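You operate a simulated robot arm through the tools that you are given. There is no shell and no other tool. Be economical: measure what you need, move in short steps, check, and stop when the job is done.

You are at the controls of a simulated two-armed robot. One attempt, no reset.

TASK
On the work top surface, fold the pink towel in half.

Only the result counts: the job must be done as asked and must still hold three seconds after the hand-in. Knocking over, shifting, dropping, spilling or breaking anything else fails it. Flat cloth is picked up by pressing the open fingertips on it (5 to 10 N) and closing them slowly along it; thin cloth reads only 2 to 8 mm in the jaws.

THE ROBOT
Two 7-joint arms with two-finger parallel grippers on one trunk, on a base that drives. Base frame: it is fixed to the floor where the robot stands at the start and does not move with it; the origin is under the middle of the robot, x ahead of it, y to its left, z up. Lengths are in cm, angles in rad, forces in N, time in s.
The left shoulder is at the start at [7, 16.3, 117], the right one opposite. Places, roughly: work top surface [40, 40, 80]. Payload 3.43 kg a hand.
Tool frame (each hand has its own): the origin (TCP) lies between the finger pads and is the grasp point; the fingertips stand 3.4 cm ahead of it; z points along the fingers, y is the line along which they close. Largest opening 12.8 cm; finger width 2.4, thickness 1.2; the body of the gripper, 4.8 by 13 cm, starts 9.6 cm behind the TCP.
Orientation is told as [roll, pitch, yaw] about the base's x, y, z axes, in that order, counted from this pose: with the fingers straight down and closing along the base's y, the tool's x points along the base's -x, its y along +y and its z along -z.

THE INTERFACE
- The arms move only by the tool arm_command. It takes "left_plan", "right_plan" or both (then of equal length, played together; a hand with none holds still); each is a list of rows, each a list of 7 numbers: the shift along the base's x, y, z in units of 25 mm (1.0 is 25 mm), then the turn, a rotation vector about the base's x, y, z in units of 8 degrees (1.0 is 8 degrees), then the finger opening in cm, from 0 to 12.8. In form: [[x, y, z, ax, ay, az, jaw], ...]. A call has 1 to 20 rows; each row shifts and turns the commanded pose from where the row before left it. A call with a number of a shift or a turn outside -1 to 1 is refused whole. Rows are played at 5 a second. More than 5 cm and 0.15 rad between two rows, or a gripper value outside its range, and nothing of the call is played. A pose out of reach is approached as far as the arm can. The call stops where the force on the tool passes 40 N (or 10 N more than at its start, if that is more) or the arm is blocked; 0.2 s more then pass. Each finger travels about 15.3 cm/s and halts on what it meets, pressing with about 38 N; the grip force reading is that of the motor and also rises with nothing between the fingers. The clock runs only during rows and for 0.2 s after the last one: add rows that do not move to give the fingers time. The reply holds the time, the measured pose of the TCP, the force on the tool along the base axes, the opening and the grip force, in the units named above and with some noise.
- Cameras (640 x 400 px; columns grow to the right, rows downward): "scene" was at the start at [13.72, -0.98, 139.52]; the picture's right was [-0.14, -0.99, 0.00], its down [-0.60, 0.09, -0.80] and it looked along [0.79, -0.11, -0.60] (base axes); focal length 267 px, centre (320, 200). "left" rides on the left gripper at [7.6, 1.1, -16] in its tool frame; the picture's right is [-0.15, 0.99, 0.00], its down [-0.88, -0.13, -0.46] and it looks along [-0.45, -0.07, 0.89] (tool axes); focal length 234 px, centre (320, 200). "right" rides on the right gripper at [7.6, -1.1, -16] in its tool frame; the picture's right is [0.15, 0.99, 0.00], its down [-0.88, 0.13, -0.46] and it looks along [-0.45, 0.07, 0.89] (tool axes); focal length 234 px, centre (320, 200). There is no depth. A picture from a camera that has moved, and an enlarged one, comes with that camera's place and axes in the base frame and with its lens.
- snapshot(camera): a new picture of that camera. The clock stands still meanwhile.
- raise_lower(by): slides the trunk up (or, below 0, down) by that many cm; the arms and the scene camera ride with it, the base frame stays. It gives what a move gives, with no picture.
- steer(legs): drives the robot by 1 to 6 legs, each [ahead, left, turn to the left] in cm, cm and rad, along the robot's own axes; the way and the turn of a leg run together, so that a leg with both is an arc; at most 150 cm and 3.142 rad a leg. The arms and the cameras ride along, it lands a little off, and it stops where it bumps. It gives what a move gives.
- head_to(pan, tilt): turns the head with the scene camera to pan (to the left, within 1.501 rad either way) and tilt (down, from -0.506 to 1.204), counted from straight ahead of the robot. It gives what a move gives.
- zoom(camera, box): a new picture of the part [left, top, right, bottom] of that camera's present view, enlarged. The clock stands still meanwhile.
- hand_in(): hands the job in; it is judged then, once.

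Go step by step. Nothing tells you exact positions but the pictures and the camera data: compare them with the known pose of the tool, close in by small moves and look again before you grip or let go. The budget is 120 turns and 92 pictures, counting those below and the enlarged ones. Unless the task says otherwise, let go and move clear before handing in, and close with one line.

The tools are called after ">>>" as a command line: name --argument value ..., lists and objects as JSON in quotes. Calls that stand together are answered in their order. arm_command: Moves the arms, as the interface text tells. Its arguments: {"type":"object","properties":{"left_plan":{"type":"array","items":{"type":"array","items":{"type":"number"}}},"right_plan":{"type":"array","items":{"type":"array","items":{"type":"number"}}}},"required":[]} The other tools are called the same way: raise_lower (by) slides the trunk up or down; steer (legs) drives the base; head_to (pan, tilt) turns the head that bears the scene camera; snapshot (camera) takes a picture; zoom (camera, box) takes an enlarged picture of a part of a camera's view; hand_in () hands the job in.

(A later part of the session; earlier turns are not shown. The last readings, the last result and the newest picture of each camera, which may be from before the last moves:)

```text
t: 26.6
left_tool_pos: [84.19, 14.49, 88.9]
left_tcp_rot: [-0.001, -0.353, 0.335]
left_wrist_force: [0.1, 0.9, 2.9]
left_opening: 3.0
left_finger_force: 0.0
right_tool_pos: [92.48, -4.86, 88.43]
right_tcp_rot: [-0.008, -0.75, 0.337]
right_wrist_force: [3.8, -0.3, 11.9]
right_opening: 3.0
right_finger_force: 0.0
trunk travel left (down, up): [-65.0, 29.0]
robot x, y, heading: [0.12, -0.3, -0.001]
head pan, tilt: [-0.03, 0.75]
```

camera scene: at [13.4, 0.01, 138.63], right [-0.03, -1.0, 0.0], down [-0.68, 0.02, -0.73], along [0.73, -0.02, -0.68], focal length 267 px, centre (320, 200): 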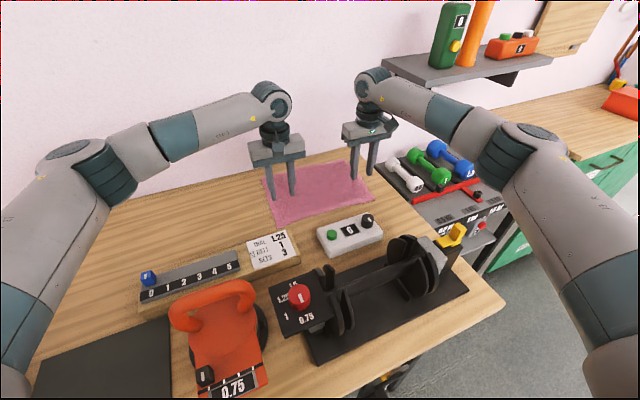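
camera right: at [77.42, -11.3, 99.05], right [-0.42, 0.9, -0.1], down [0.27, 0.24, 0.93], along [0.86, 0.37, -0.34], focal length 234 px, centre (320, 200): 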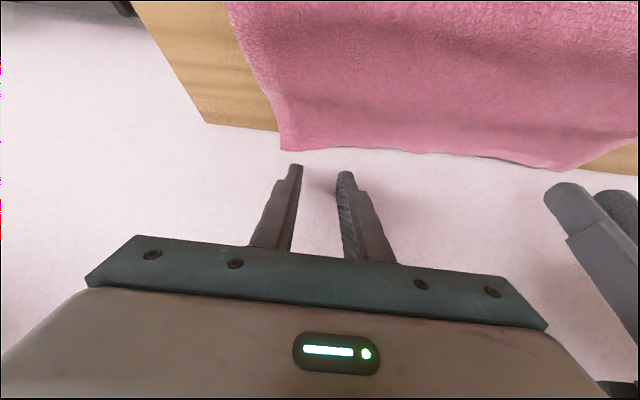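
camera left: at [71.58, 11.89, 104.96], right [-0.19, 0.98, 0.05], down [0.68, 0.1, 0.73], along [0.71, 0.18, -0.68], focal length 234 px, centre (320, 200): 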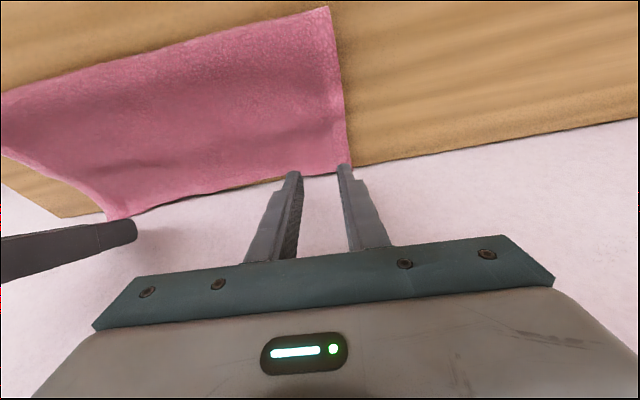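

Left touches at 3 N, right is at about 11 N. I'll even these out and close slowly.

>>> arm_command --left_plan '[[0, 0, -0.05, 0, 0, 0, 3], [0, 0, 0, 0, 0, 0, 2.7], [0, 0, 0, 0, 0, 0, 2.4], [0, 0, 0, 0, 0, 0, 2.1], [0, 0, 0, 0, 0, 0, 1.8], [0, 0, 0, 0, 0, 0, 1.5], [0, 0, 0, 0, 0, 0, 1.2], [0, 0, 0, 0, 0, 0, 0.9], [0, 0, 0, 0, 0, 0, 0.6], [0, 0, 0, 0, 0, 0, 0.3], [0, 0, 0, 0, 0, 0, 0], [0, 0, 0, 0, 0, 0, 0]]' --right_plan '[[0, 0, 0.02, 0, 0, 0, 3], [0, 0, 0, 0, 0, 0, 2.7], [0, 0, 0, 0, 0, 0, 2.4], [0, 0, 0, 0, 0, 0, 2.1], [0, 0, 0, 0, 0, 0, 1.8], [0, 0, 0, 0, 0, 0, 1.5], [0, 0, 0, 0, 0, 0, 1.2], [0, 0, 0, 0, 0, 0, 0.9], [0, 0, 0, 0, 0, 0, 0.6], [0, 0, 0, 0, 0, 0, 0.3], [0, 0, 0, 0, 0, 0, 0], [0, 0, 0, 0, 0, 0, 0]]'

>>> zoom --camera "scene" --box '[230, 100, 390, 200]'

>>> snapshot --camera "right"

```text
t: 29.2
left_tool_pos: [84.12, 14.35, 88.83]
left_tcp_rot: [-0.004, -0.351, 0.335]
left_wrist_force: [2.7, -4.2, 7.9]
left_opening: 0.32
left_finger_force: 37.5
right_tool_pos: [92.48, -4.64, 88.47]
right_tcp_rot: [-0.005, -0.75, 0.338]
right_wrist_force: [-2.9, 4.3, 7.9]
right_opening: 0.28
right_finger_force: 38.0
trunk travel left (down, up): [-65.0, 29.0]
robot x, y, heading: [-0.45, -0.18, 0.0]
head pan, tilt: [-0.03, 0.75]
```

```text
4.00 times, centred on (310, 150) of scene
camera zoom: at [13.15, 0.02, 138.66], right [-0.03, -1.0, 0.0], down [-0.68, 0.02, -0.73], along [0.73, -0.02, -0.68], focal length 1067 px, centre (360, 400)
```

zoom: 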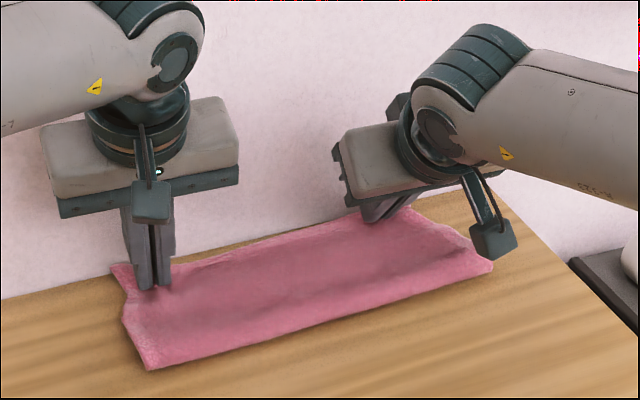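

```text
57 pictures are left
camera right: at [77.26, -11.19, 95.0], right [-0.42, 0.9, -0.1], down [0.27, 0.24, 0.93], along [0.86, 0.37, -0.34], focal length 234 px, centre (320, 200)
```

right: 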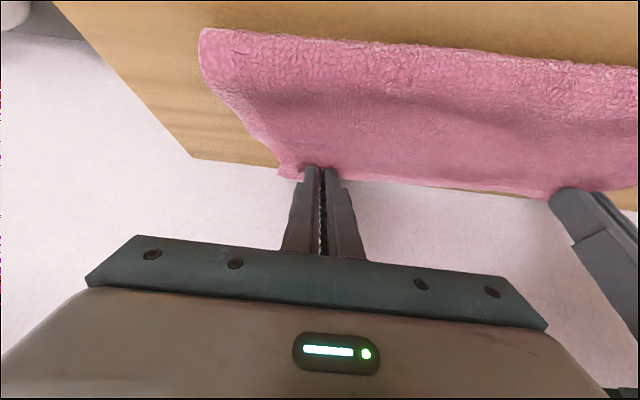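

Both corners of the top layer are held again. I'll lift and carry them back past the middle to roll the hinge back to its proper line, then check.

>>> arm_command --left_plan '[[-0.455, -0.154, 0.7, 0, 0, 0, 0], [-0.455, -0.154, 0.7, 0, 0, 0, 0], [-0.758, -0.256, 0.6, 0, 0, 0, 0], [-0.758, -0.256, 0.6, 0, 0, 0, 0], [-0.758, -0.256, 0.3, 0, 0, 0, 0], [-0.758, -0.256, 0.3, 0, 0, 0, 0], [-0.663, -0.224, 0, 0, 0, 0, 0], [-0.663, -0.224, 0, 0, 0, 0, 0], [-0.379, -0.128, -0.14, 0, 0, 0, 0], [-0.379, -0.128, -0.14, 0, 0, 0, 0], [0, 0, 0, 0, 0, 0, 0]]' --right_plan '[[-0.441, -0.192, 0.7, 0, 0, 0, 0], [-0.441, -0.192, 0.7, 0, 0, 0, 0], [-0.839, -0.326, 0.6, 0, 0, 0, 0], [-0.839, -0.326, 0.6, 0, 0, 0, 0], [-0.934, -0.358, 0.3, 0, 0, 0, 0], [-0.934, -0.358, 0.3, 0, 0, 0, 0], [-0.688, -0.275, 0, 0, 0, 0, 0], [-0.688, -0.275, 0, 0, 0, 0, 0], [-0.423, -0.185, -0.14, 0, 0, 0, 0], [-0.423, -0.185, -0.14, 0, 0, 0, 0], [0, 0, 0, 0, 0, 0, 0]]'

>>> zoom --camera "scene" --box '[220, 120, 420, 245]'

>>> snapshot --camera "left"

```text
t: 31.6
left_tool_pos: [69.12, 9.42, 95.97]
left_tcp_rot: [-0.003, -0.347, 0.335]
left_wrist_force: [6.6, -17.0, 0.9]
left_opening: 0.32
left_finger_force: 37.5
right_tool_pos: [75.93, -11.41, 95.7]
right_tcp_rot: [-0.005, -0.748, 0.338]
right_wrist_force: [-6.6, 16.2, -0.1]
right_opening: 0.33
right_finger_force: 38.1
trunk travel left (down, up): [-65.0, 29.0]
robot x, y, heading: [-0.3, 0.0, -0.003]
head pan, tilt: [-0.03, 0.75]
```

```text
3.20 times, centred on (320, 182) of scene
camera zoom: at [13.41, 0.05, 138.63], right [-0.03, -1.0, 0.0], down [-0.68, 0.02, -0.73], along [0.73, -0.02, -0.68], focal length 854 px, centre (320, 256)
```

zoom: 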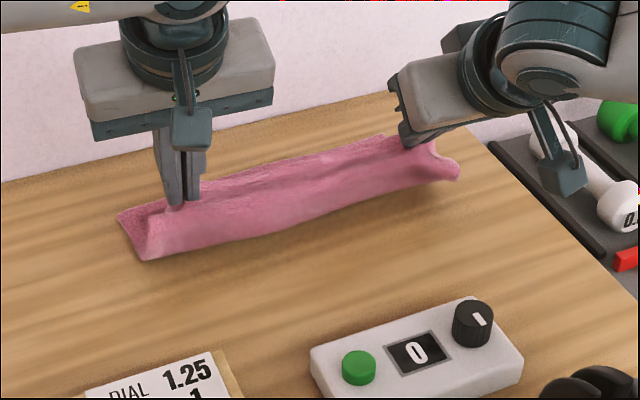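

```text
55 pictures are left
camera left: at [56.86, 6.37, 108.46], right [-0.19, 0.98, 0.05], down [0.68, 0.1, 0.73], along [0.71, 0.17, -0.68], focal length 234 px, centre (320, 200)
```

left: 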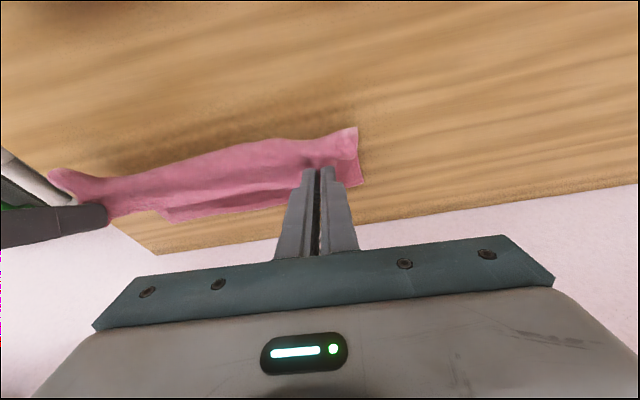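

The hinge has rolled back, though the bottom layer slid slightly and there is sideways tension. I'll relieve the tension and carry the edge further back, so the hinge rolls to the true middle.

>>> arm_command --left_plan '[[-0.767, -0.259, 0, 0, 0, 0, 0], [-0.767, -0.259, -0.2, 0, 0, 0, 0], [-0.767, -0.259, -0.3, 0, 0, 0, 0], [-0.767, -0.259, -0.4, 0, 0, 0, 0], [0, 0, 0, 0, 0, 0, 0]]' --right_plan '[[-0.623, -0.126, 0, 0, 0, 0, 0], [-0.623, -0.126, -0.2, 0, 0, 0, 0], [-0.623, -0.126, -0.4, 0, 0, 0, 0], [-0.623, -0.126, -0.5, 0, 0, 0, 0], [0, 0, 0, 0, 0, 0, 0]]'

>>> zoom --camera "scene" --box '[220, 120, 420, 245]'

>>> snapshot --camera "left"

>>> snapshot --camera "right"

```text
t: 32.8
left_tool_pos: [61.38, 6.87, 93.7]
left_tcp_rot: [-0.002, -0.348, 0.334]
left_wrist_force: [4.8, -9.6, -0.3]
left_opening: 0.28
left_finger_force: 37.6
right_tool_pos: [69.67, -12.83, 92.97]
right_tcp_rot: [-0.006, -0.749, 0.338]
right_wrist_force: [-4.4, 9.2, -1.0]
right_opening: 0.31
right_finger_force: 38.1
trunk travel left (down, up): [-65.0, 29.0]
robot x, y, heading: [0.27, -0.04, -0.002]
head pan, tilt: [-0.03, 0.75]
```

```text
3.20 times, centred on (320, 182) of scene
camera zoom: at [13.43, 0.07, 138.63], right [-0.03, -1.0, 0.0], down [-0.68, 0.02, -0.73], along [0.73, -0.02, -0.68], focal length 854 px, centre (320, 256)
```

zoom: 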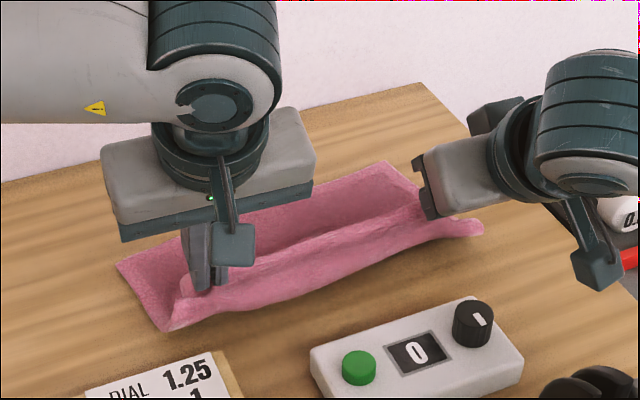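

```text
53 pictures are left
camera left: at [49.06, 3.78, 106.14], right [-0.2, 0.98, 0.05], down [0.68, 0.1, 0.73], along [0.71, 0.18, -0.68], focal length 234 px, centre (320, 200)
```

left: 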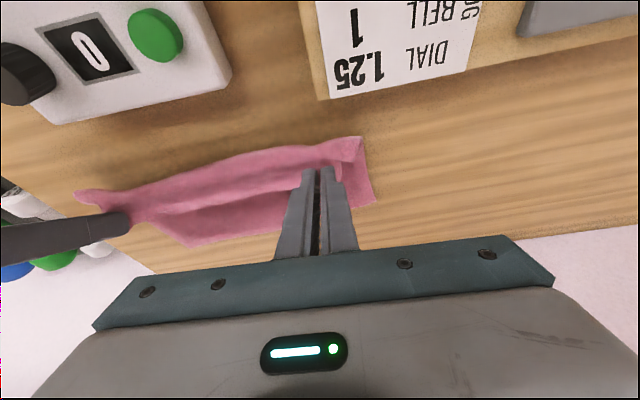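

```text
52 pictures are left
camera right: at [54.49, -19.21, 99.45], right [-0.42, 0.9, -0.1], down [0.27, 0.24, 0.93], along [0.86, 0.37, -0.35], focal length 234 px, centre (320, 200)
```

right: 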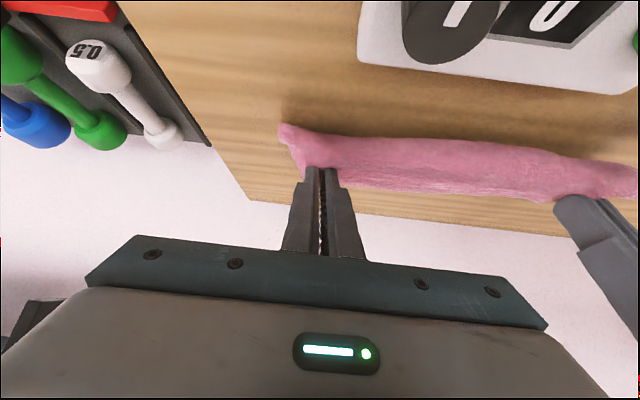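

The cloth slides on the table rather than rolling, so only the layers' relative position matters. I'll raise the edge so that the hanging part is about taut, leaving half of the towel lying.

>>> arm_command --left_plan '[[-0.3, -0.17, 0.4, 0, 0, 0, 0], [-0.3, -0.17, 0.4, 0, 0, 0, 0], [-0.3, -0.17, 0.4, 0, 0, 0, 0], [0, 0, 0, 0, 0, 0, 0]]' --right_plan '[[-0.184, -0.028, 0.333, 0, 0, 0, 0], [-0.184, -0.028, 0.333, 0, 0, 0, 0], [-0.184, -0.028, 0.333, 0, 0, 0, 0], [0, 0, 0, 0, 0, 0, 0]]'

>>> zoom --camera "scene" --box '[220, 120, 420, 245]'

>>> snapshot --camera "left"

```text
t: 33.8
left_tool_pos: [59.14, 5.72, 96.83]
left_tcp_rot: [-0.002, -0.346, 0.334]
left_wrist_force: [1.4, -4.6, -0.3]
left_opening: 0.31
left_finger_force: 37.6
right_tool_pos: [68.36, -12.94, 95.42]
right_tcp_rot: [-0.008, -0.749, 0.337]
right_wrist_force: [-2.8, 3.3, 0.5]
right_opening: 0.29
right_finger_force: 37.7
trunk travel left (down, up): [-65.0, 29.0]
robot x, y, heading: [-0.38, 0.13, -0.002]
head pan, tilt: [-0.03, 0.75]
```

```text
3.20 times, centred on (320, 182) of scene
camera zoom: at [13.42, 0.04, 138.63], right [-0.03, -1.0, 0.0], down [-0.68, 0.02, -0.73], along [0.73, -0.02, -0.68], focal length 854 px, centre (320, 256)
```

zoom: 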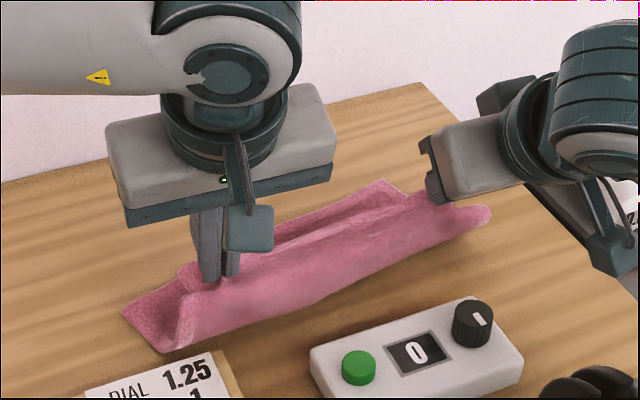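

```text
50 pictures are left
camera left: at [46.84, 2.59, 109.24], right [-0.2, 0.98, 0.05], down [0.68, 0.1, 0.73], along [0.71, 0.18, -0.68], focal length 234 px, centre (320, 200)
```

left: 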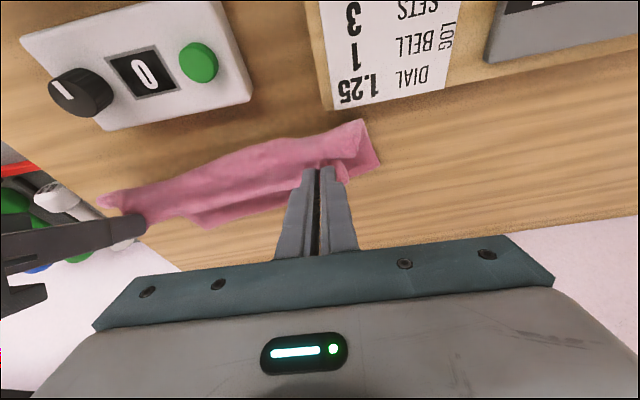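

The cloth slid further towards me and is near the sign box. I'll lift straight up and a little forward so it hangs freely above its lying part, then look.

>>> arm_command --left_plan '[[0.232, 0.131, 0.5, 0, 0, 0, 0], [0.232, 0.131, 0.5, 0, 0, 0, 0], [0.232, 0.131, 0.5, 0, 0, 0, 0], [0, 0, 0, 0, 0, 0, 0]]' --right_plan '[[0.232, 0.131, 0.5, 0, 0, 0, 0], [0.232, 0.131, 0.5, 0, 0, 0, 0], [0.232, 0.131, 0.5, 0, 0, 0, 0], [0, 0, 0, 0, 0, 0, 0]]'

>>> snapshot --camera "scene"

>>> snapshot --camera "left"

```text
t: 34.8
left_tool_pos: [60.92, 6.51, 100.56]
left_tcp_rot: [-0.003, -0.346, 0.335]
left_wrist_force: [1.3, -1.9, -0.2]
left_opening: 0.32
left_finger_force: 37.4
right_tool_pos: [70.06, -11.91, 99.26]
right_tcp_rot: [-0.004, -0.748, 0.337]
right_wrist_force: [-1.4, 2.3, 0.7]
right_opening: 0.3
right_finger_force: 37.4
trunk travel left (down, up): [-65.0, 29.0]
robot x, y, heading: [0.17, 0.13, 0.004]
head pan, tilt: [-0.03, 0.75]
```

```text
49 pictures are left
camera scene: at [13.4, 0.0, 138.63], right [-0.03, -1.0, 0.0], down [-0.68, 0.02, -0.73], along [0.73, -0.02, -0.68], focal length 267 px, centre (320, 200)
```

scene: 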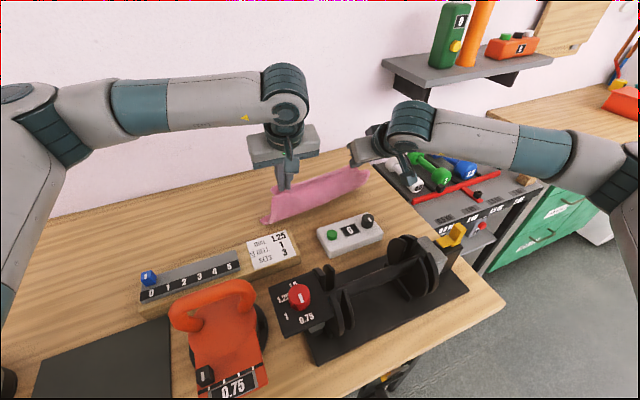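

```text
48 pictures are left
camera left: at [48.69, 3.37, 112.97], right [-0.19, 0.98, 0.05], down [0.68, 0.1, 0.73], along [0.71, 0.18, -0.68], focal length 234 px, centre (320, 200)
```

left: 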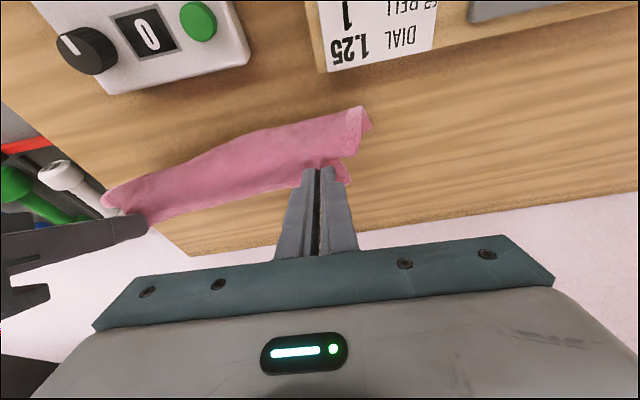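

The cloth hangs almost free now. I'll lift it fully clear, carry it forward to the free middle of the table, and then lay it down afresh.

>>> arm_command --left_plan '[[0, 0, 0.8, 0, 0, 0, 0], [0, 0, 0.8, 0, 0, 0, 0], [0, 0, 0.8, 0, 0, 0, 0], [0, 0, 0.8, 0, 0, 0, 0], [0, 0, 0.6, 0, 0, 0, 0], [0, 0, 0, 0, 0, 0, 0]]' --right_plan '[[-0.08, -0.05, 0.8, 0, 0, 0, 0], [-0.08, -0.05, 0.8, 0, 0, 0, 0], [-0.08, -0.05, 0.8, 0, 0, 0, 0], [-0.08, -0.05, 0.8, 0, 0, 0, 0], [0, 0, 0.6, 0, 0, 0, 0], [0, 0, 0, 0, 0, 0, 0]]'

>>> snapshot --camera "scene"

```text
t: 36.2
left_tool_pos: [60.91, 6.54, 110.02]
left_tcp_rot: [-0.003, -0.347, 0.335]
left_wrist_force: [2.2, -3.7, -0.7]
left_opening: 0.31
left_finger_force: 38.1
right_tool_pos: [69.46, -12.24, 108.64]
right_tcp_rot: [-0.007, -0.75, 0.336]
right_wrist_force: [-2.4, 4.0, -0.2]
right_opening: 0.3
right_finger_force: 37.5
trunk travel left (down, up): [-65.0, 29.0]
robot x, y, heading: [-0.26, 0.08, 0.001]
head pan, tilt: [-0.03, 0.75]
```

```text
47 pictures are left
camera scene: at [13.42, 0.02, 138.63], right [-0.03, -1.0, 0.0], down [-0.68, 0.02, -0.73], along [0.73, -0.02, -0.68], focal length 267 px, centre (320, 200)
```

scene: 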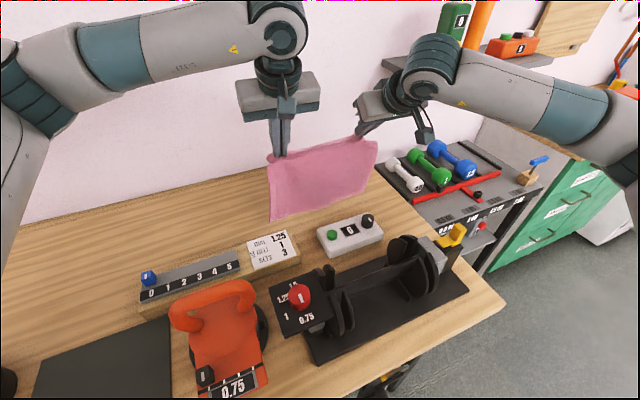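

It hangs freely. Carrying it forward 12 cm.

>>> arm_command --left_plan '[[0.5, 0.24, 0, 0, 0, 0, 0], [0.72, 0.35, 0, 0, 0, 0, 0], [0.72, 0.35, 0, 0, 0, 0, 0], [0.72, 0.35, 0, 0, 0, 0, 0], [0.72, 0.35, 0, 0, 0, 0, 0], [0.5, 0.24, 0, 0, 0, 0, 0], [0.4, 0.2, 0, 0, 0, 0, 0], [0, 0, 0, 0, 0, 0, 0], [0, 0, 0, 0, 0, 0, 0]]' --right_plan '[[0.5, 0.24, 0, 0, 0, 0, 0], [0.72, 0.35, 0, 0, 0, 0, 0], [0.72, 0.35, 0, 0, 0, 0, 0], [0.72, 0.35, 0, 0, 0, 0, 0], [0.72, 0.35, 0, 0, 0, 0, 0], [0.5, 0.24, 0, 0, 0, 0, 0], [0.4, 0.2, 0, 0, 0, 0, 0], [0, 0, 0, 0, 0, 0, 0], [0, 0, 0, 0, 0, 0, 0]]'

>>> zoom --camera "scene" --box '[220, 100, 420, 225]'

>>> snapshot --camera "left"

```text
t: 38.2
left_tool_pos: [71.78, 11.76, 109.91]
left_tcp_rot: [-0.002, -0.347, 0.335]
left_wrist_force: [1.8, -2.7, -1.1]
left_opening: 0.28
left_finger_force: 37.8
right_tool_pos: [80.02, -7.04, 108.67]
right_tcp_rot: [-0.004, -0.749, 0.337]
right_wrist_force: [-0.4, 2.5, -0.2]
right_opening: 0.29
right_finger_force: 37.4
trunk travel left (down, up): [-65.0, 29.0]
robot x, y, heading: [-0.29, -0.15, 0.003]
head pan, tilt: [-0.03, 0.75]
```

```text
3.20 times, centred on (320, 162) of scene
camera zoom: at [13.41, 0.03, 138.63], right [-0.03, -1.0, 0.0], down [-0.68, 0.02, -0.73], along [0.73, -0.02, -0.68], focal length 854 px, centre (320, 320)
```

zoom: 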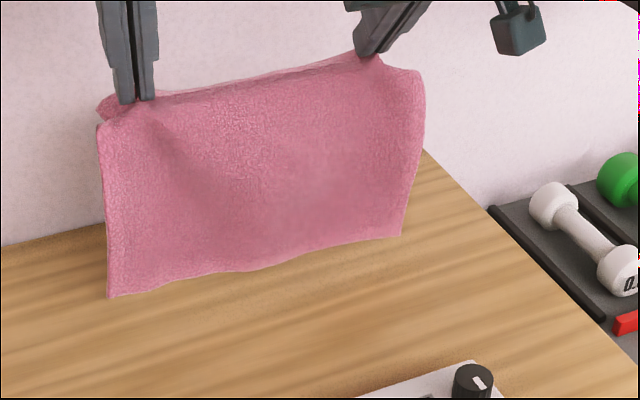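

```text
45 pictures are left
camera left: at [59.4, 8.56, 122.4], right [-0.19, 0.98, 0.05], down [0.68, 0.1, 0.73], along [0.71, 0.17, -0.68], focal length 234 px, centre (320, 200)
```

left: 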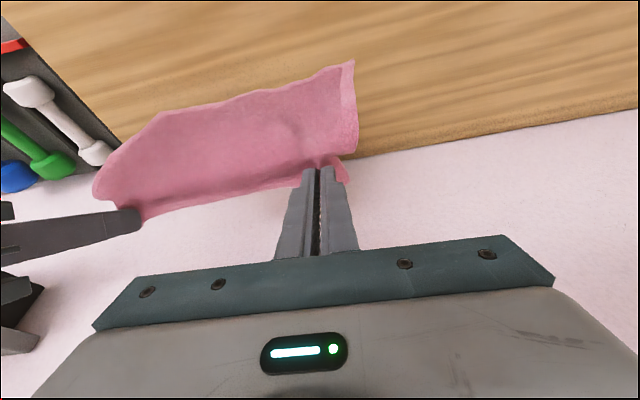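

The towel hangs vertically with its lower edge just about on the table. Now I lay it down by moving back while lowering.

>>> arm_command --left_plan '[[-0.36, -0.175, -0.54, 0, 0, 0, 0], [-0.36, -0.175, -0.54, 0, 0, 0, 0], [-0.45, -0.22, -0.5, 0, 0, 0, 0], [-0.45, -0.22, -0.5, 0, 0, 0, 0], [-0.54, -0.26, -0.6, 0, 0, 0, 0], [-0.54, -0.26, -0.6, 0, 0, 0, 0], [-0.54, -0.26, -0.6, 0, 0, 0, 0], [-0.54, -0.26, -0.6, 0, 0, 0, 0], [-0.54, -0.26, -0.5, 0, 0, 0, 0], [-0.54, -0.26, -0.5, 0, 0, 0, 0], [0, 0, 0, 0, 0, 0, 0]]' --right_plan '[[-0.36, -0.175, -0.54, 0, 0, 0, 0], [-0.36, -0.175, -0.54, 0, 0, 0, 0], [-0.45, -0.22, -0.5, 0, 0, 0, 0], [-0.45, -0.22, -0.5, 0, 0, 0, 0], [-0.54, -0.26, -0.6, 0, 0, 0, 0], [-0.54, -0.26, -0.6, 0, 0, 0, 0], [-0.54, -0.26, -0.6, 0, 0, 0, 0], [-0.54, -0.26, -0.6, 0, 0, 0, 0], [-0.54, -0.26, -0.5, 0, 0, 0, 0], [-0.54, -0.26, -0.5, 0, 0, 0, 0], [0, 0, 0, 0, 0, 0, 0]]'

>>> zoom --camera "scene" --box '[220, 120, 420, 245]'

>>> snapshot --camera "left"

```text
t: 40.6
left_tool_pos: [59.66, 5.77, 96.13]
left_tcp_rot: [-0.001, -0.351, 0.335]
left_wrist_force: [1.1, -2.5, -1.1]
left_opening: 0.3
left_finger_force: 38.2
right_tool_pos: [67.68, -13.02, 94.72]
right_tcp_rot: [-0.007, -0.749, 0.336]
right_wrist_force: [-2.1, 3.3, 0.5]
right_opening: 0.31
right_finger_force: 37.8
trunk travel left (down, up): [-65.0, 29.0]
robot x, y, heading: [0.15, -0.11, 0.0]
head pan, tilt: [-0.03, 0.75]
```

```text
3.20 times, centred on (320, 182) of scene
camera zoom: at [13.41, 0.07, 138.63], right [-0.03, -1.0, 0.0], down [-0.68, 0.02, -0.73], along [0.73, -0.02, -0.68], focal length 854 px, centre (320, 256)
```

zoom: 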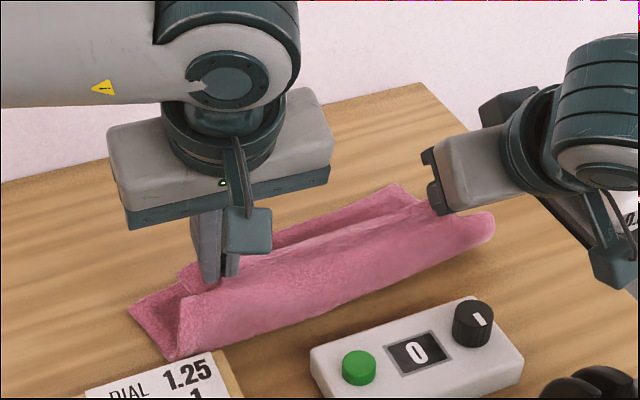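

```text
43 pictures are left
camera left: at [47.39, 2.74, 108.6], right [-0.2, 0.98, 0.05], down [0.68, 0.1, 0.73], along [0.71, 0.17, -0.68], focal length 234 px, centre (320, 200)
```

left: 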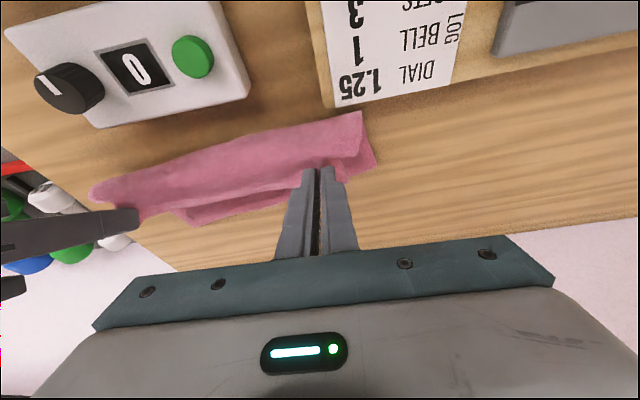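

The pinch makes the cloth leave the fingers towards me in a loop, which is just the shape needed: if the tips are set 3 cm short of the bottom edge and lowered, the loop flattens into the fold. It is too close to the sign box here, so I lift it and carry it further forward first.

>>> arm_command --left_plan '[[0.3, 0.14, 0.92, 0, 0, 0, 0], [0.3, 0.14, 0.92, 0, 0, 0, 0], [0.4, 0.19, 0.92, 0, 0, 0, 0], [0.4, 0.19, 0.92, 0, 0, 0, 0], [0.7, 0.34, 0.92, 0, 0, 0, 0], [0.7, 0.34, 0.92, 0, 0, 0, 0], [0.8, 0.39, 0, 0, 0, 0, 0], [0.8, 0.39, 0, 0, 0, 0, 0], [0.8, 0.39, 0, 0, 0, 0, 0], [0.8, 0.39, 0, 0, 0, 0, 0], [0.8, 0.39, 0, 0, 0, 0, 0], [0.6, 0.29, 0, 0, 0, 0, 0], [0.2, 0.1, 0, 0, 0, 0, 0], [0, 0, 0, 0, 0, 0, 0], [0, 0, 0, 0, 0, 0, 0]]' --right_plan '[[0.3, 0.14, 0.92, 0, 0, 0, 0], [0.3, 0.14, 0.92, 0, 0, 0, 0], [0.4, 0.19, 0.92, 0, 0, 0, 0], [0.4, 0.19, 0.92, 0, 0, 0, 0], [0.7, 0.34, 0.92, 0, 0, 0, 0], [0.7, 0.34, 0.92, 0, 0, 0, 0], [0.8, 0.39, 0, 0, 0, 0, 0], [0.8, 0.39, 0, 0, 0, 0, 0], [0.8, 0.39, 0, 0, 0, 0, 0], [0.8, 0.39, 0, 0, 0, 0, 0], [0.8, 0.39, 0, 0, 0, 0, 0], [0.6, 0.29, 0, 0, 0, 0, 0], [0.2, 0.1, 0, 0, 0, 0, 0], [0, 0, 0, 0, 0, 0, 0], [0, 0, 0, 0, 0, 0, 0]]'

>>> snapshot --camera "scene"

```text
t: 43.8
left_tool_pos: [78.68, 15.08, 110.05]
left_tcp_rot: [-0.002, -0.349, 0.334]
left_wrist_force: [1.2, -2.3, -1.1]
left_opening: 0.3
left_finger_force: 38.0
right_tool_pos: [86.73, -3.82, 108.76]
right_tcp_rot: [-0.005, -0.749, 0.336]
right_wrist_force: [-1.4, 3.0, -0.5]
right_opening: 0.28
right_finger_force: 37.6
trunk travel left (down, up): [-65.0, 29.0]
robot x, y, heading: [0.13, -0.36, -0.003]
head pan, tilt: [-0.03, 0.75]
```

```text
42 pictures are left
camera scene: at [13.41, 0.03, 138.63], right [-0.03, -1.0, 0.0], down [-0.68, 0.02, -0.73], along [0.73, -0.02, -0.68], focal length 267 px, centre (320, 200)
```

scene: 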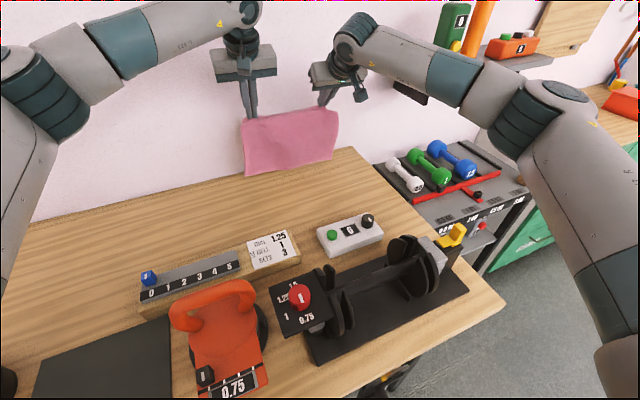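

Now the same lay-down path from here.

>>> arm_command --left_plan '[[-0.36, -0.175, -0.54, 0, 0, 0, 0], [-0.36, -0.175, -0.54, 0, 0, 0, 0], [-0.45, -0.22, -0.5, 0, 0, 0, 0], [-0.45, -0.22, -0.5, 0, 0, 0, 0], [-0.54, -0.26, -0.6, 0, 0, 0, 0], [-0.54, -0.26, -0.6, 0, 0, 0, 0], [-0.54, -0.26, -0.6, 0, 0, 0, 0], [-0.54, -0.26, -0.6, 0, 0, 0, 0], [-0.3, -0.14, -0.5, 0, 0, 0, 0], [0, 0, -0.5, 0, 0, 0, 0], [0, 0, 0, 0, 0, 0, 0]]' --right_plan '[[-0.36, -0.175, -0.54, 0, 0, 0, 0], [-0.36, -0.175, -0.54, 0, 0, 0, 0], [-0.45, -0.22, -0.5, 0, 0, 0, 0], [-0.45, -0.22, -0.5, 0, 0, 0, 0], [-0.54, -0.26, -0.6, 0, 0, 0, 0], [-0.54, -0.26, -0.6, 0, 0, 0, 0], [-0.54, -0.26, -0.6, 0, 0, 0, 0], [-0.54, -0.26, -0.6, 0, 0, 0, 0], [-0.3, -0.14, -0.5, 0, 0, 0, 0], [0, 0, -0.5, 0, 0, 0, 0], [0, 0, 0, 0, 0, 0, 0]]'

>>> zoom --camera "scene" --box '[220, 120, 420, 245]'

>>> snapshot --camera "left"

>>> snapshot --camera "right"

```text
t: 46.2
left_tool_pos: [68.04, 10.15, 96.38]
left_tcp_rot: [-0.003, -0.349, 0.334]
left_wrist_force: [0.9, -2.5, -1.0]
left_opening: 0.3
left_finger_force: 37.3
right_tool_pos: [76.51, -8.6, 95.07]
right_tcp_rot: [-0.005, -0.75, 0.336]
right_wrist_force: [-2.0, 2.3, -0.3]
right_opening: 0.28
right_finger_force: 37.1
trunk travel left (down, up): [-65.0, 29.0]
robot x, y, heading: [-0.21, 0.17, -0.002]
head pan, tilt: [-0.03, 0.75]
```

```text
3.20 times, centred on (320, 182) of scene
camera zoom: at [13.36, 0.01, 138.64], right [-0.03, -1.0, 0.0], down [-0.68, 0.02, -0.73], along [0.73, -0.02, -0.68], focal length 854 px, centre (320, 256)
```

zoom: 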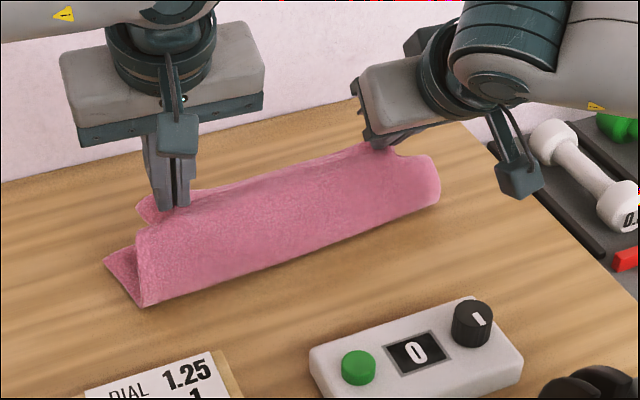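

```text
40 pictures are left
camera left: at [55.8, 7.02, 108.74], right [-0.19, 0.98, 0.05], down [0.68, 0.1, 0.73], along [0.71, 0.17, -0.68], focal length 234 px, centre (320, 200)
```

left: 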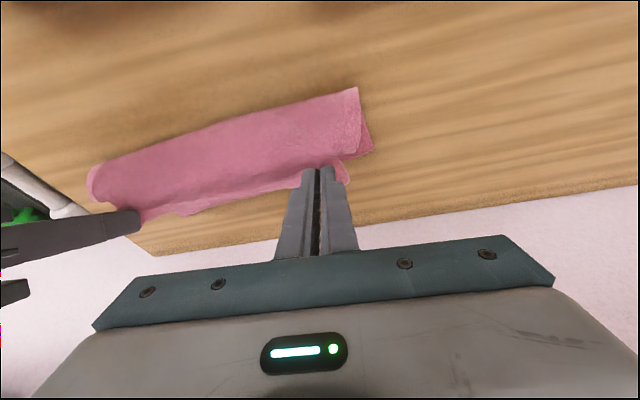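

```text
39 pictures are left
camera right: at [61.3, -15.14, 101.61], right [-0.42, 0.9, -0.1], down [0.27, 0.24, 0.93], along [0.86, 0.37, -0.35], focal length 234 px, centre (320, 200)
```

right: 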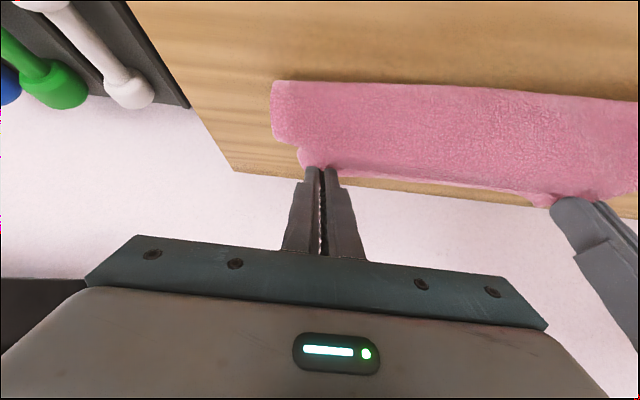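

The loop has the desired shape: the bottom edge lies at about (70.4,17.6)–(85.6,-6.5), tips 4 and 7 cm behind it. I lower with a small forward correction, more on the right, and check halfway.

>>> arm_command --left_plan '[[0.054, 0.026, -0.47, 0, 0, 0, 0], [0.054, 0.026, -0.47, 0, 0, 0, 0], [0.054, 0.026, -0.47, 0, 0, 0, 0], [0.054, 0.026, -0.47, 0, 0, 0, 0], [0, 0, 0, 0, 0, 0, 0]]' --right_plan '[[0.14, 0.068, -0.41, 0, 0, 0, 0], [0.14, 0.068, -0.41, 0, 0, 0, 0], [0.14, 0.068, -0.41, 0, 0, 0, 0], [0.14, 0.068, -0.41, 0, 0, 0, 0], [0, 0, 0, 0, 0, 0, 0]]'

>>> zoom --camera "scene" --box '[220, 120, 420, 245]'

>>> snapshot --camera "left"

```text
t: 47.4
left_tool_pos: [68.8, 10.29, 91.61]
left_tcp_rot: [-0.002, -0.35, 0.335]
left_wrist_force: [0.7, -1.8, -0.5]
left_opening: 0.29
left_finger_force: 38.1
right_tool_pos: [77.97, -7.9, 91.1]
right_tcp_rot: [-0.005, -0.75, 0.337]
right_wrist_force: [-1.7, 1.9, 0.3]
right_opening: 0.27
right_finger_force: 37.3
trunk travel left (down, up): [-65.0, 29.0]
robot x, y, heading: [-0.12, -0.09, -0.002]
head pan, tilt: [-0.03, 0.75]
```

```text
3.20 times, centred on (320, 182) of scene
camera zoom: at [13.35, 0.02, 138.64], right [-0.03, -1.0, 0.0], down [-0.68, 0.02, -0.73], along [0.73, -0.02, -0.68], focal length 854 px, centre (320, 256)
```

zoom: 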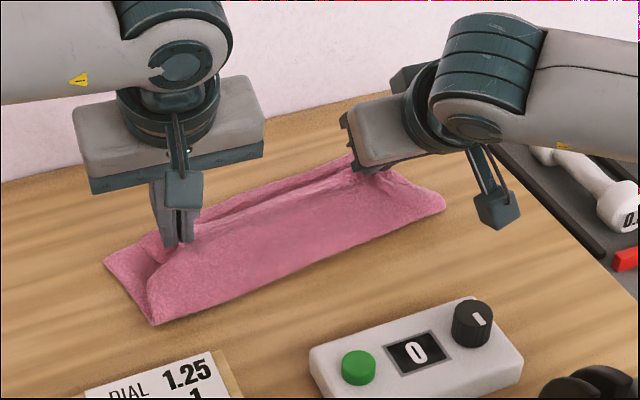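

```text
37 pictures are left
camera left: at [56.52, 7.24, 104.07], right [-0.19, 0.98, 0.05], down [0.68, 0.1, 0.73], along [0.71, 0.17, -0.68], focal length 234 px, centre (320, 200)
```

left: 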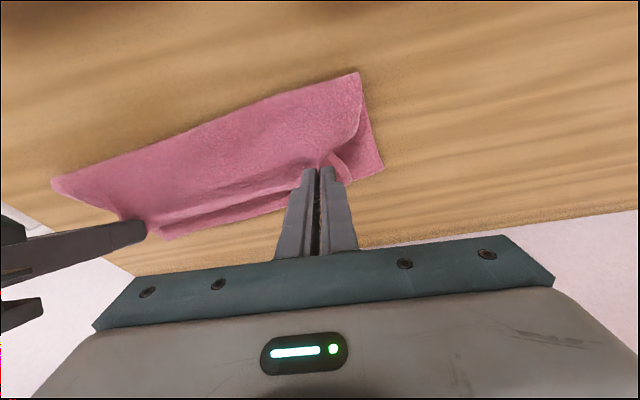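

The hinge is rolling back nicely and the bottom layer stays put. Finishing the lowering with small corrections.

>>> arm_command --left_plan '[[0.058, 0.132, -0.21, 0, 0, 0, 0], [0.058, 0.132, -0.21, 0, 0, 0, 0], [0.058, 0.132, -0.21, 0, 0, 0, 0], [0.058, 0.132, -0.21, 0, 0, 0, 0], [0, 0, 0, 0, 0, 0, 0]]' --right_plan '[[0.083, 0.148, -0.23, 0, 0, 0, 0], [0.083, 0.148, -0.23, 0, 0, 0, 0], [0.083, 0.148, -0.23, 0, 0, 0, 0], [0.083, 0.148, -0.23, 0, 0, 0, 0], [0, 0, 0, 0, 0, 0, 0]]'

>>> zoom --camera "scene" --box '[220, 120, 420, 245]'

>>> snapshot --camera "left"

```text
t: 48.6
left_tool_pos: [69.36, 11.64, 89.63]
left_tcp_rot: [-0.001, -0.348, 0.336]
left_wrist_force: [1.8, -3.3, 1.3]
left_opening: 0.32
left_finger_force: 37.7
right_tool_pos: [78.82, -6.48, 88.87]
right_tcp_rot: [-0.006, -0.75, 0.337]
right_wrist_force: [-2.0, 1.6, 5.3]
right_opening: 0.27
right_finger_force: 37.8
trunk travel left (down, up): [-65.0, 29.0]
robot x, y, heading: [-0.26, 0.32, -0.001]
head pan, tilt: [-0.03, 0.75]
```

```text
3.20 times, centred on (320, 182) of scene
camera zoom: at [13.33, 0.0, 138.65], right [-0.03, -1.0, 0.0], down [-0.68, 0.02, -0.73], along [0.73, -0.02, -0.68], focal length 854 px, centre (320, 256)
```

zoom: 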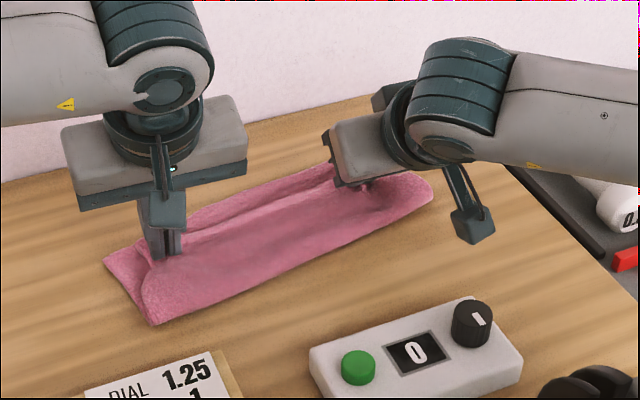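

```text
35 pictures are left
camera left: at [57.17, 8.58, 101.99], right [-0.19, 0.98, 0.05], down [0.68, 0.1, 0.73], along [0.71, 0.17, -0.68], focal length 234 px, centre (320, 200)
```

left: 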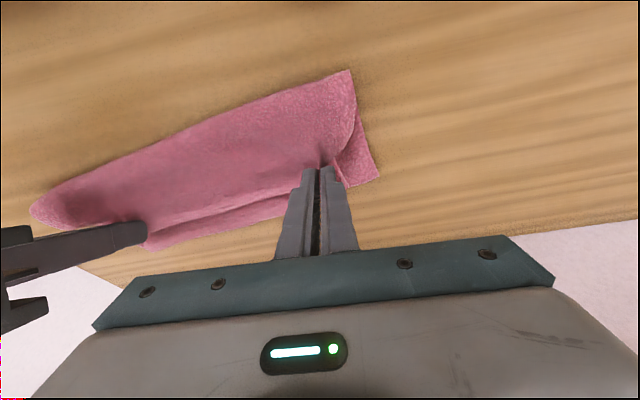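

The top edge lies nearly over the bottom edge. I'll release gently and withdraw along the fingers to see how it settles.

>>> arm_command --left_plan '[[0, 0, 0, 0, 0, 0, 0.6], [0, 0, 0, 0, 0, 0, 1.2], [0, 0, 0, 0, 0, 0, 1.8], [0, 0, 0, 0, 0, 0, 2.2], [0, 0, 0.15, 0, 0, 0, 2.2], [-0.05, -0.02, 0.3, 0, 0, 0, 2.2], [-0.3, -0.1, 0.7, 0, 0, 0, 2.2], [-0.6, -0.2, 0.9, 0, 0, 0, 2.2], [-0.8, -0.2, 0.9, 0, 0, 0, 2.2], [-0.8, 0.2, 0.9, 0, 0, 0, 2.2]]' --right_plan '[[0, 0, 0, 0, 0, 0, 0.6], [0, 0, 0, 0, 0, 0, 1.2], [0, 0, 0, 0, 0, 0, 1.8], [0, 0, 0, 0, 0, 0, 2.2], [0, 0, 0.15, 0, 0, 0, 2.2], [-0.1, -0.03, 0.3, 0, 0, 0, 2.2], [-0.4, -0.15, 0.7, 0, 0, 0, 2.2], [-0.6, -0.3, 0.9, 0, 0, 0, 2.2], [-0.6, -0.4, 0.9, 0, 0, 0, 2.2], [-0.6, -0.8, 0.9, 0, 0, 0, 2.2]]'

>>> zoom --camera "scene" --box '[220, 120, 420, 245]'

>>> snapshot --camera "left"

>>> snapshot --camera "right"

```text
t: 50.8
left_tool_pos: [63.08, 10.79, 99.35]
left_tcp_rot: [-0.001, -0.351, 0.336]
left_wrist_force: [-0.4, 0.2, -0.4]
left_opening: 2.2
left_finger_force: 0.1
right_tool_pos: [72.99, -10.98, 98.19]
right_tcp_rot: [-0.005, -0.749, 0.336]
right_wrist_force: [-0.7, -0.3, 0.0]
right_opening: 2.19
right_finger_force: 0.0
trunk travel left (down, up): [-65.0, 29.0]
robot x, y, heading: [-0.28, 0.04, -0.002]
head pan, tilt: [-0.03, 0.75]
```

```text
3.20 times, centred on (320, 182) of scene
camera zoom: at [13.2, -0.04, 138.65], right [-0.03, -1.0, 0.0], down [-0.68, 0.02, -0.73], along [0.73, -0.02, -0.68], focal length 854 px, centre (320, 256)
```

zoom: 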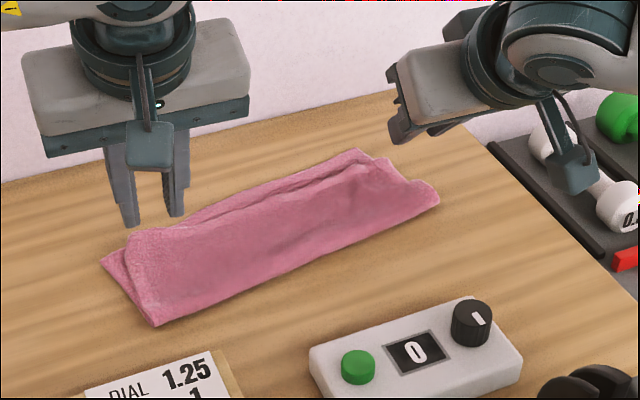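

```text
33 pictures are left
camera left: at [50.67, 7.64, 111.64], right [-0.2, 0.98, 0.05], down [0.68, 0.1, 0.73], along [0.71, 0.18, -0.68], focal length 234 px, centre (320, 200)
```

left: 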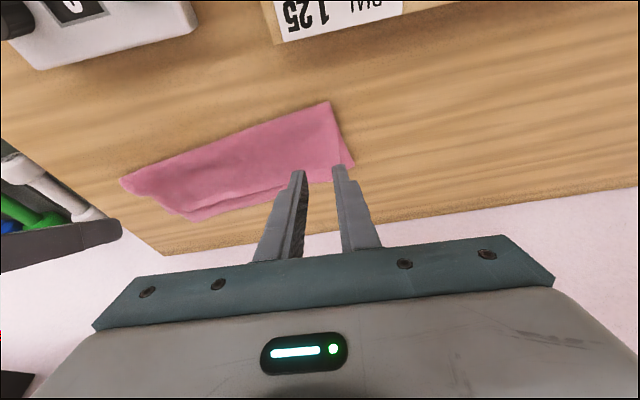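

```text
32 pictures are left
camera right: at [57.79, -17.44, 104.79], right [-0.42, 0.9, -0.1], down [0.27, 0.24, 0.93], along [0.86, 0.37, -0.34], focal length 234 px, centre (320, 200)
```

right: 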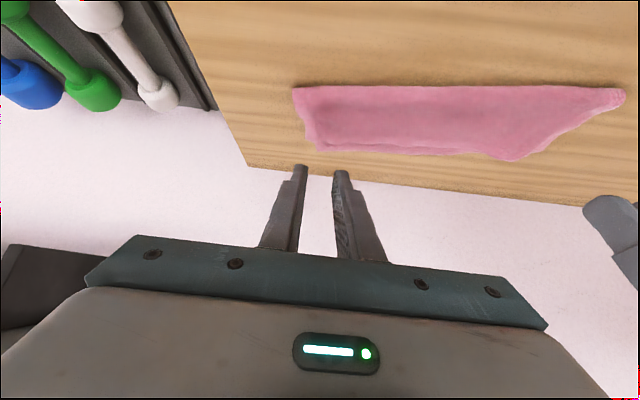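

Very close to a half fold now. I'll move the hands clear and zoom in to judge the remaining offset.

>>> arm_command --left_plan '[[0, 0.8, 0.8, 0, 0, 0, 2.2], [0, 0.9, 0.8, 0, 0, 0, 2.2], [0, 0.9, 0.8, 0, 0, 0, 2.2], [0, 0.9, 0, 0, 0, 0, 2.2]]' --right_plan '[[0, -0.8, 0.8, 0, 0, 0, 2.2], [0, -0.8, 0.8, 0, 0, 0, 2.2], [0, -0.8, 0.4, 0, 0, 0, 2.2], [0, 0, 0, 0, 0, 0, 2.2]]'

>>> zoom --camera "scene" --box '[245, 155, 365, 230]'

```text
t: 51.8
left_tool_pos: [63.0, 19.94, 105.3]
left_tcp_rot: [-0.004, -0.348, 0.333]
left_wrist_force: [-0.8, 0.5, 0.2]
left_opening: 2.21
left_finger_force: 0.0
right_tool_pos: [73.16, -16.6, 103.21]
right_tcp_rot: [-0.006, -0.751, 0.339]
right_wrist_force: [0.5, 0.1, 0.2]
right_opening: 2.23
right_finger_force: 0.1
trunk travel left (down, up): [-65.0, 29.0]
robot x, y, heading: [0.18, 0.06, -0.002]
head pan, tilt: [-0.03, 0.75]
```

```text
5.33 times, centred on (305, 192) of scene
camera zoom: at [13.37, 0.19, 138.64], right [-0.03, -1.0, 0.0], down [-0.68, 0.02, -0.73], along [0.73, -0.02, -0.68], focal length 1423 px, centre (400, 240)
```

zoom: 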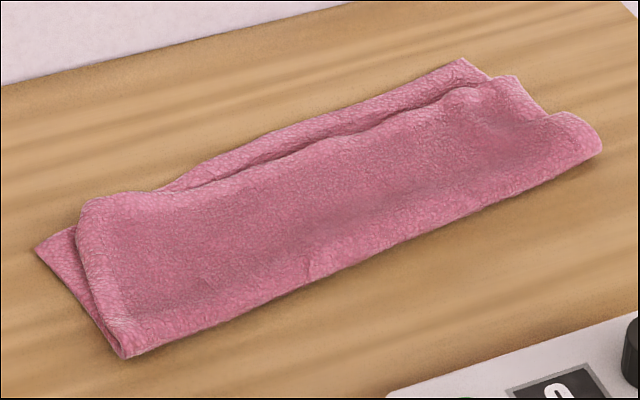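

Left edges almost coincide, but the top layer's right corner lies about 4 cm short of the bottom one, crumpled. I'll bring the right hand, more upright, over that corner to pull it out.

>>> arm_command --right_plan '[[0.487, 0.58, -0.3, -0.232, 0.678, 0.283, 3], [0.487, 0.58, -0.5, -0.232, 0.678, 0.283, 3], [0.487, 0.58, -0.6, -0.232, 0.678, 0.283, 3], [0.487, 0.58, -0.7, -0.232, 0.678, 0.283, 3], [0.487, 0.58, -0.8, -0.232, 0.678, 0.283, 3], [0.487, 0.58, -0.8, -0.232, 0.678, 0.283, 3], [0, 0, 0, 0, 0, 0, 3]]'

>>> zoom --camera "scene" --box '[260, 135, 390, 220]'

>>> snapshot --camera "right"

```text
t: 53.4
left_tool_pos: [62.91, 19.59, 105.4]
left_tcp_rot: [-0.002, -0.35, 0.337]
left_wrist_force: [-0.2, -0.1, 0.6]
left_opening: 2.17
left_finger_force: 0.0
right_tool_pos: [80.02, -8.67, 94.84]
right_tcp_rot: [0.06, -0.186, 0.536]
right_wrist_force: [-0.9, -0.3, 1.3]
right_opening: 2.99
right_finger_force: 0.0
right hand out of reach, approached as far as the arm can: row 6
trunk travel left (down, up): [-65.0, 29.0]
robot x, y, heading: [0.15, -0.14, -0.001]
head pan, tilt: [-0.03, 0.75]
```

```text
4.71 times, centred on (325, 178) of scene
camera zoom: at [13.33, -0.08, 138.64], right [-0.03, -1.0, 0.0], down [-0.68, 0.02, -0.73], along [0.73, -0.02, -0.68], focal length 1255 px, centre (296, 306)
```

zoom: 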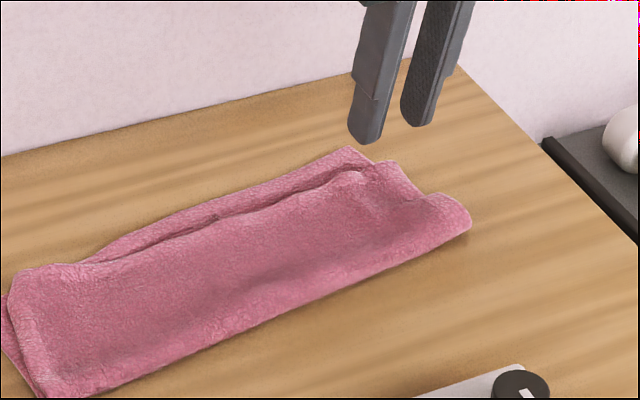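

```text
29 pictures are left
camera right: at [72.13, -15.9, 108.96], right [-0.64, 0.77, 0.03], down [0.62, 0.49, 0.62], along [0.46, 0.41, -0.79], focal length 234 px, centre (320, 200)
```

right: 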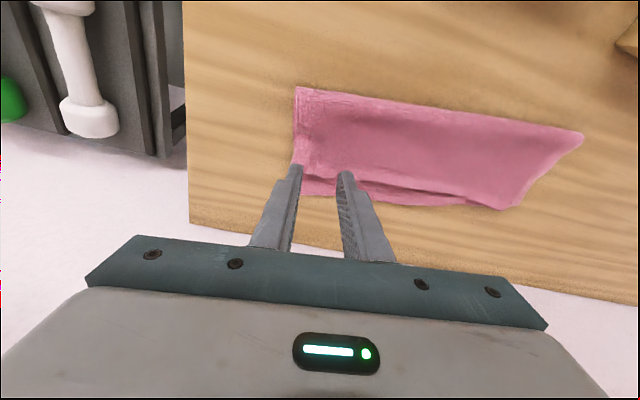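

Seen from above, the top edge tapers from even at the left to about 3 cm short at the right. I'll lower onto the top layer near its right corner.

>>> arm_command --right_plan '[[0.09, 0.3, -0.6, 0, 0, 0, 3], [0.09, 0.3, -0.6, 0, 0, 0, 3], [0, 0, -0.4, 0, 0, 0, 3], [0, 0, 0, 0, 0, 0, 3]]'

>>> zoom --camera "scene" --box '[280, 145, 380, 210]'

```text
t: 54.4
left_tool_pos: [62.87, 19.66, 105.22]
left_tcp_rot: [-0.002, -0.348, 0.333]
left_wrist_force: [-0.5, 0.3, 0.4]
left_opening: 2.19
left_finger_force: 0.0
right_tool_pos: [80.04, -8.72, 94.81]
right_tcp_rot: [0.061, -0.186, 0.537]
right_wrist_force: [-0.3, -0.2, 0.8]
right_opening: 3.0
right_finger_force: 0.0
right hand out of reach, approached as far as the arm can: row 1, 2, 3
trunk travel left (down, up): [-65.0, 29.0]
robot x, y, heading: [0.05, -0.21, 0.005]
head pan, tilt: [-0.03, 0.75]
```

```text
6.15 times, centred on (330, 178) of scene
camera zoom: at [13.39, 0.02, 138.63], right [-0.03, -1.0, 0.0], down [-0.68, 0.02, -0.73], along [0.73, -0.02, -0.68], focal length 1642 px, centre (258, 338)
```

zoom: 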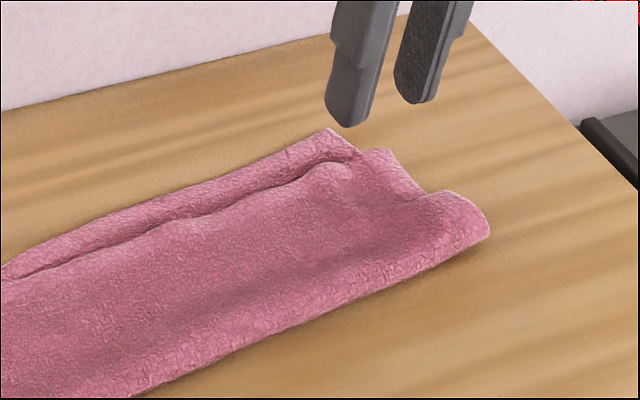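

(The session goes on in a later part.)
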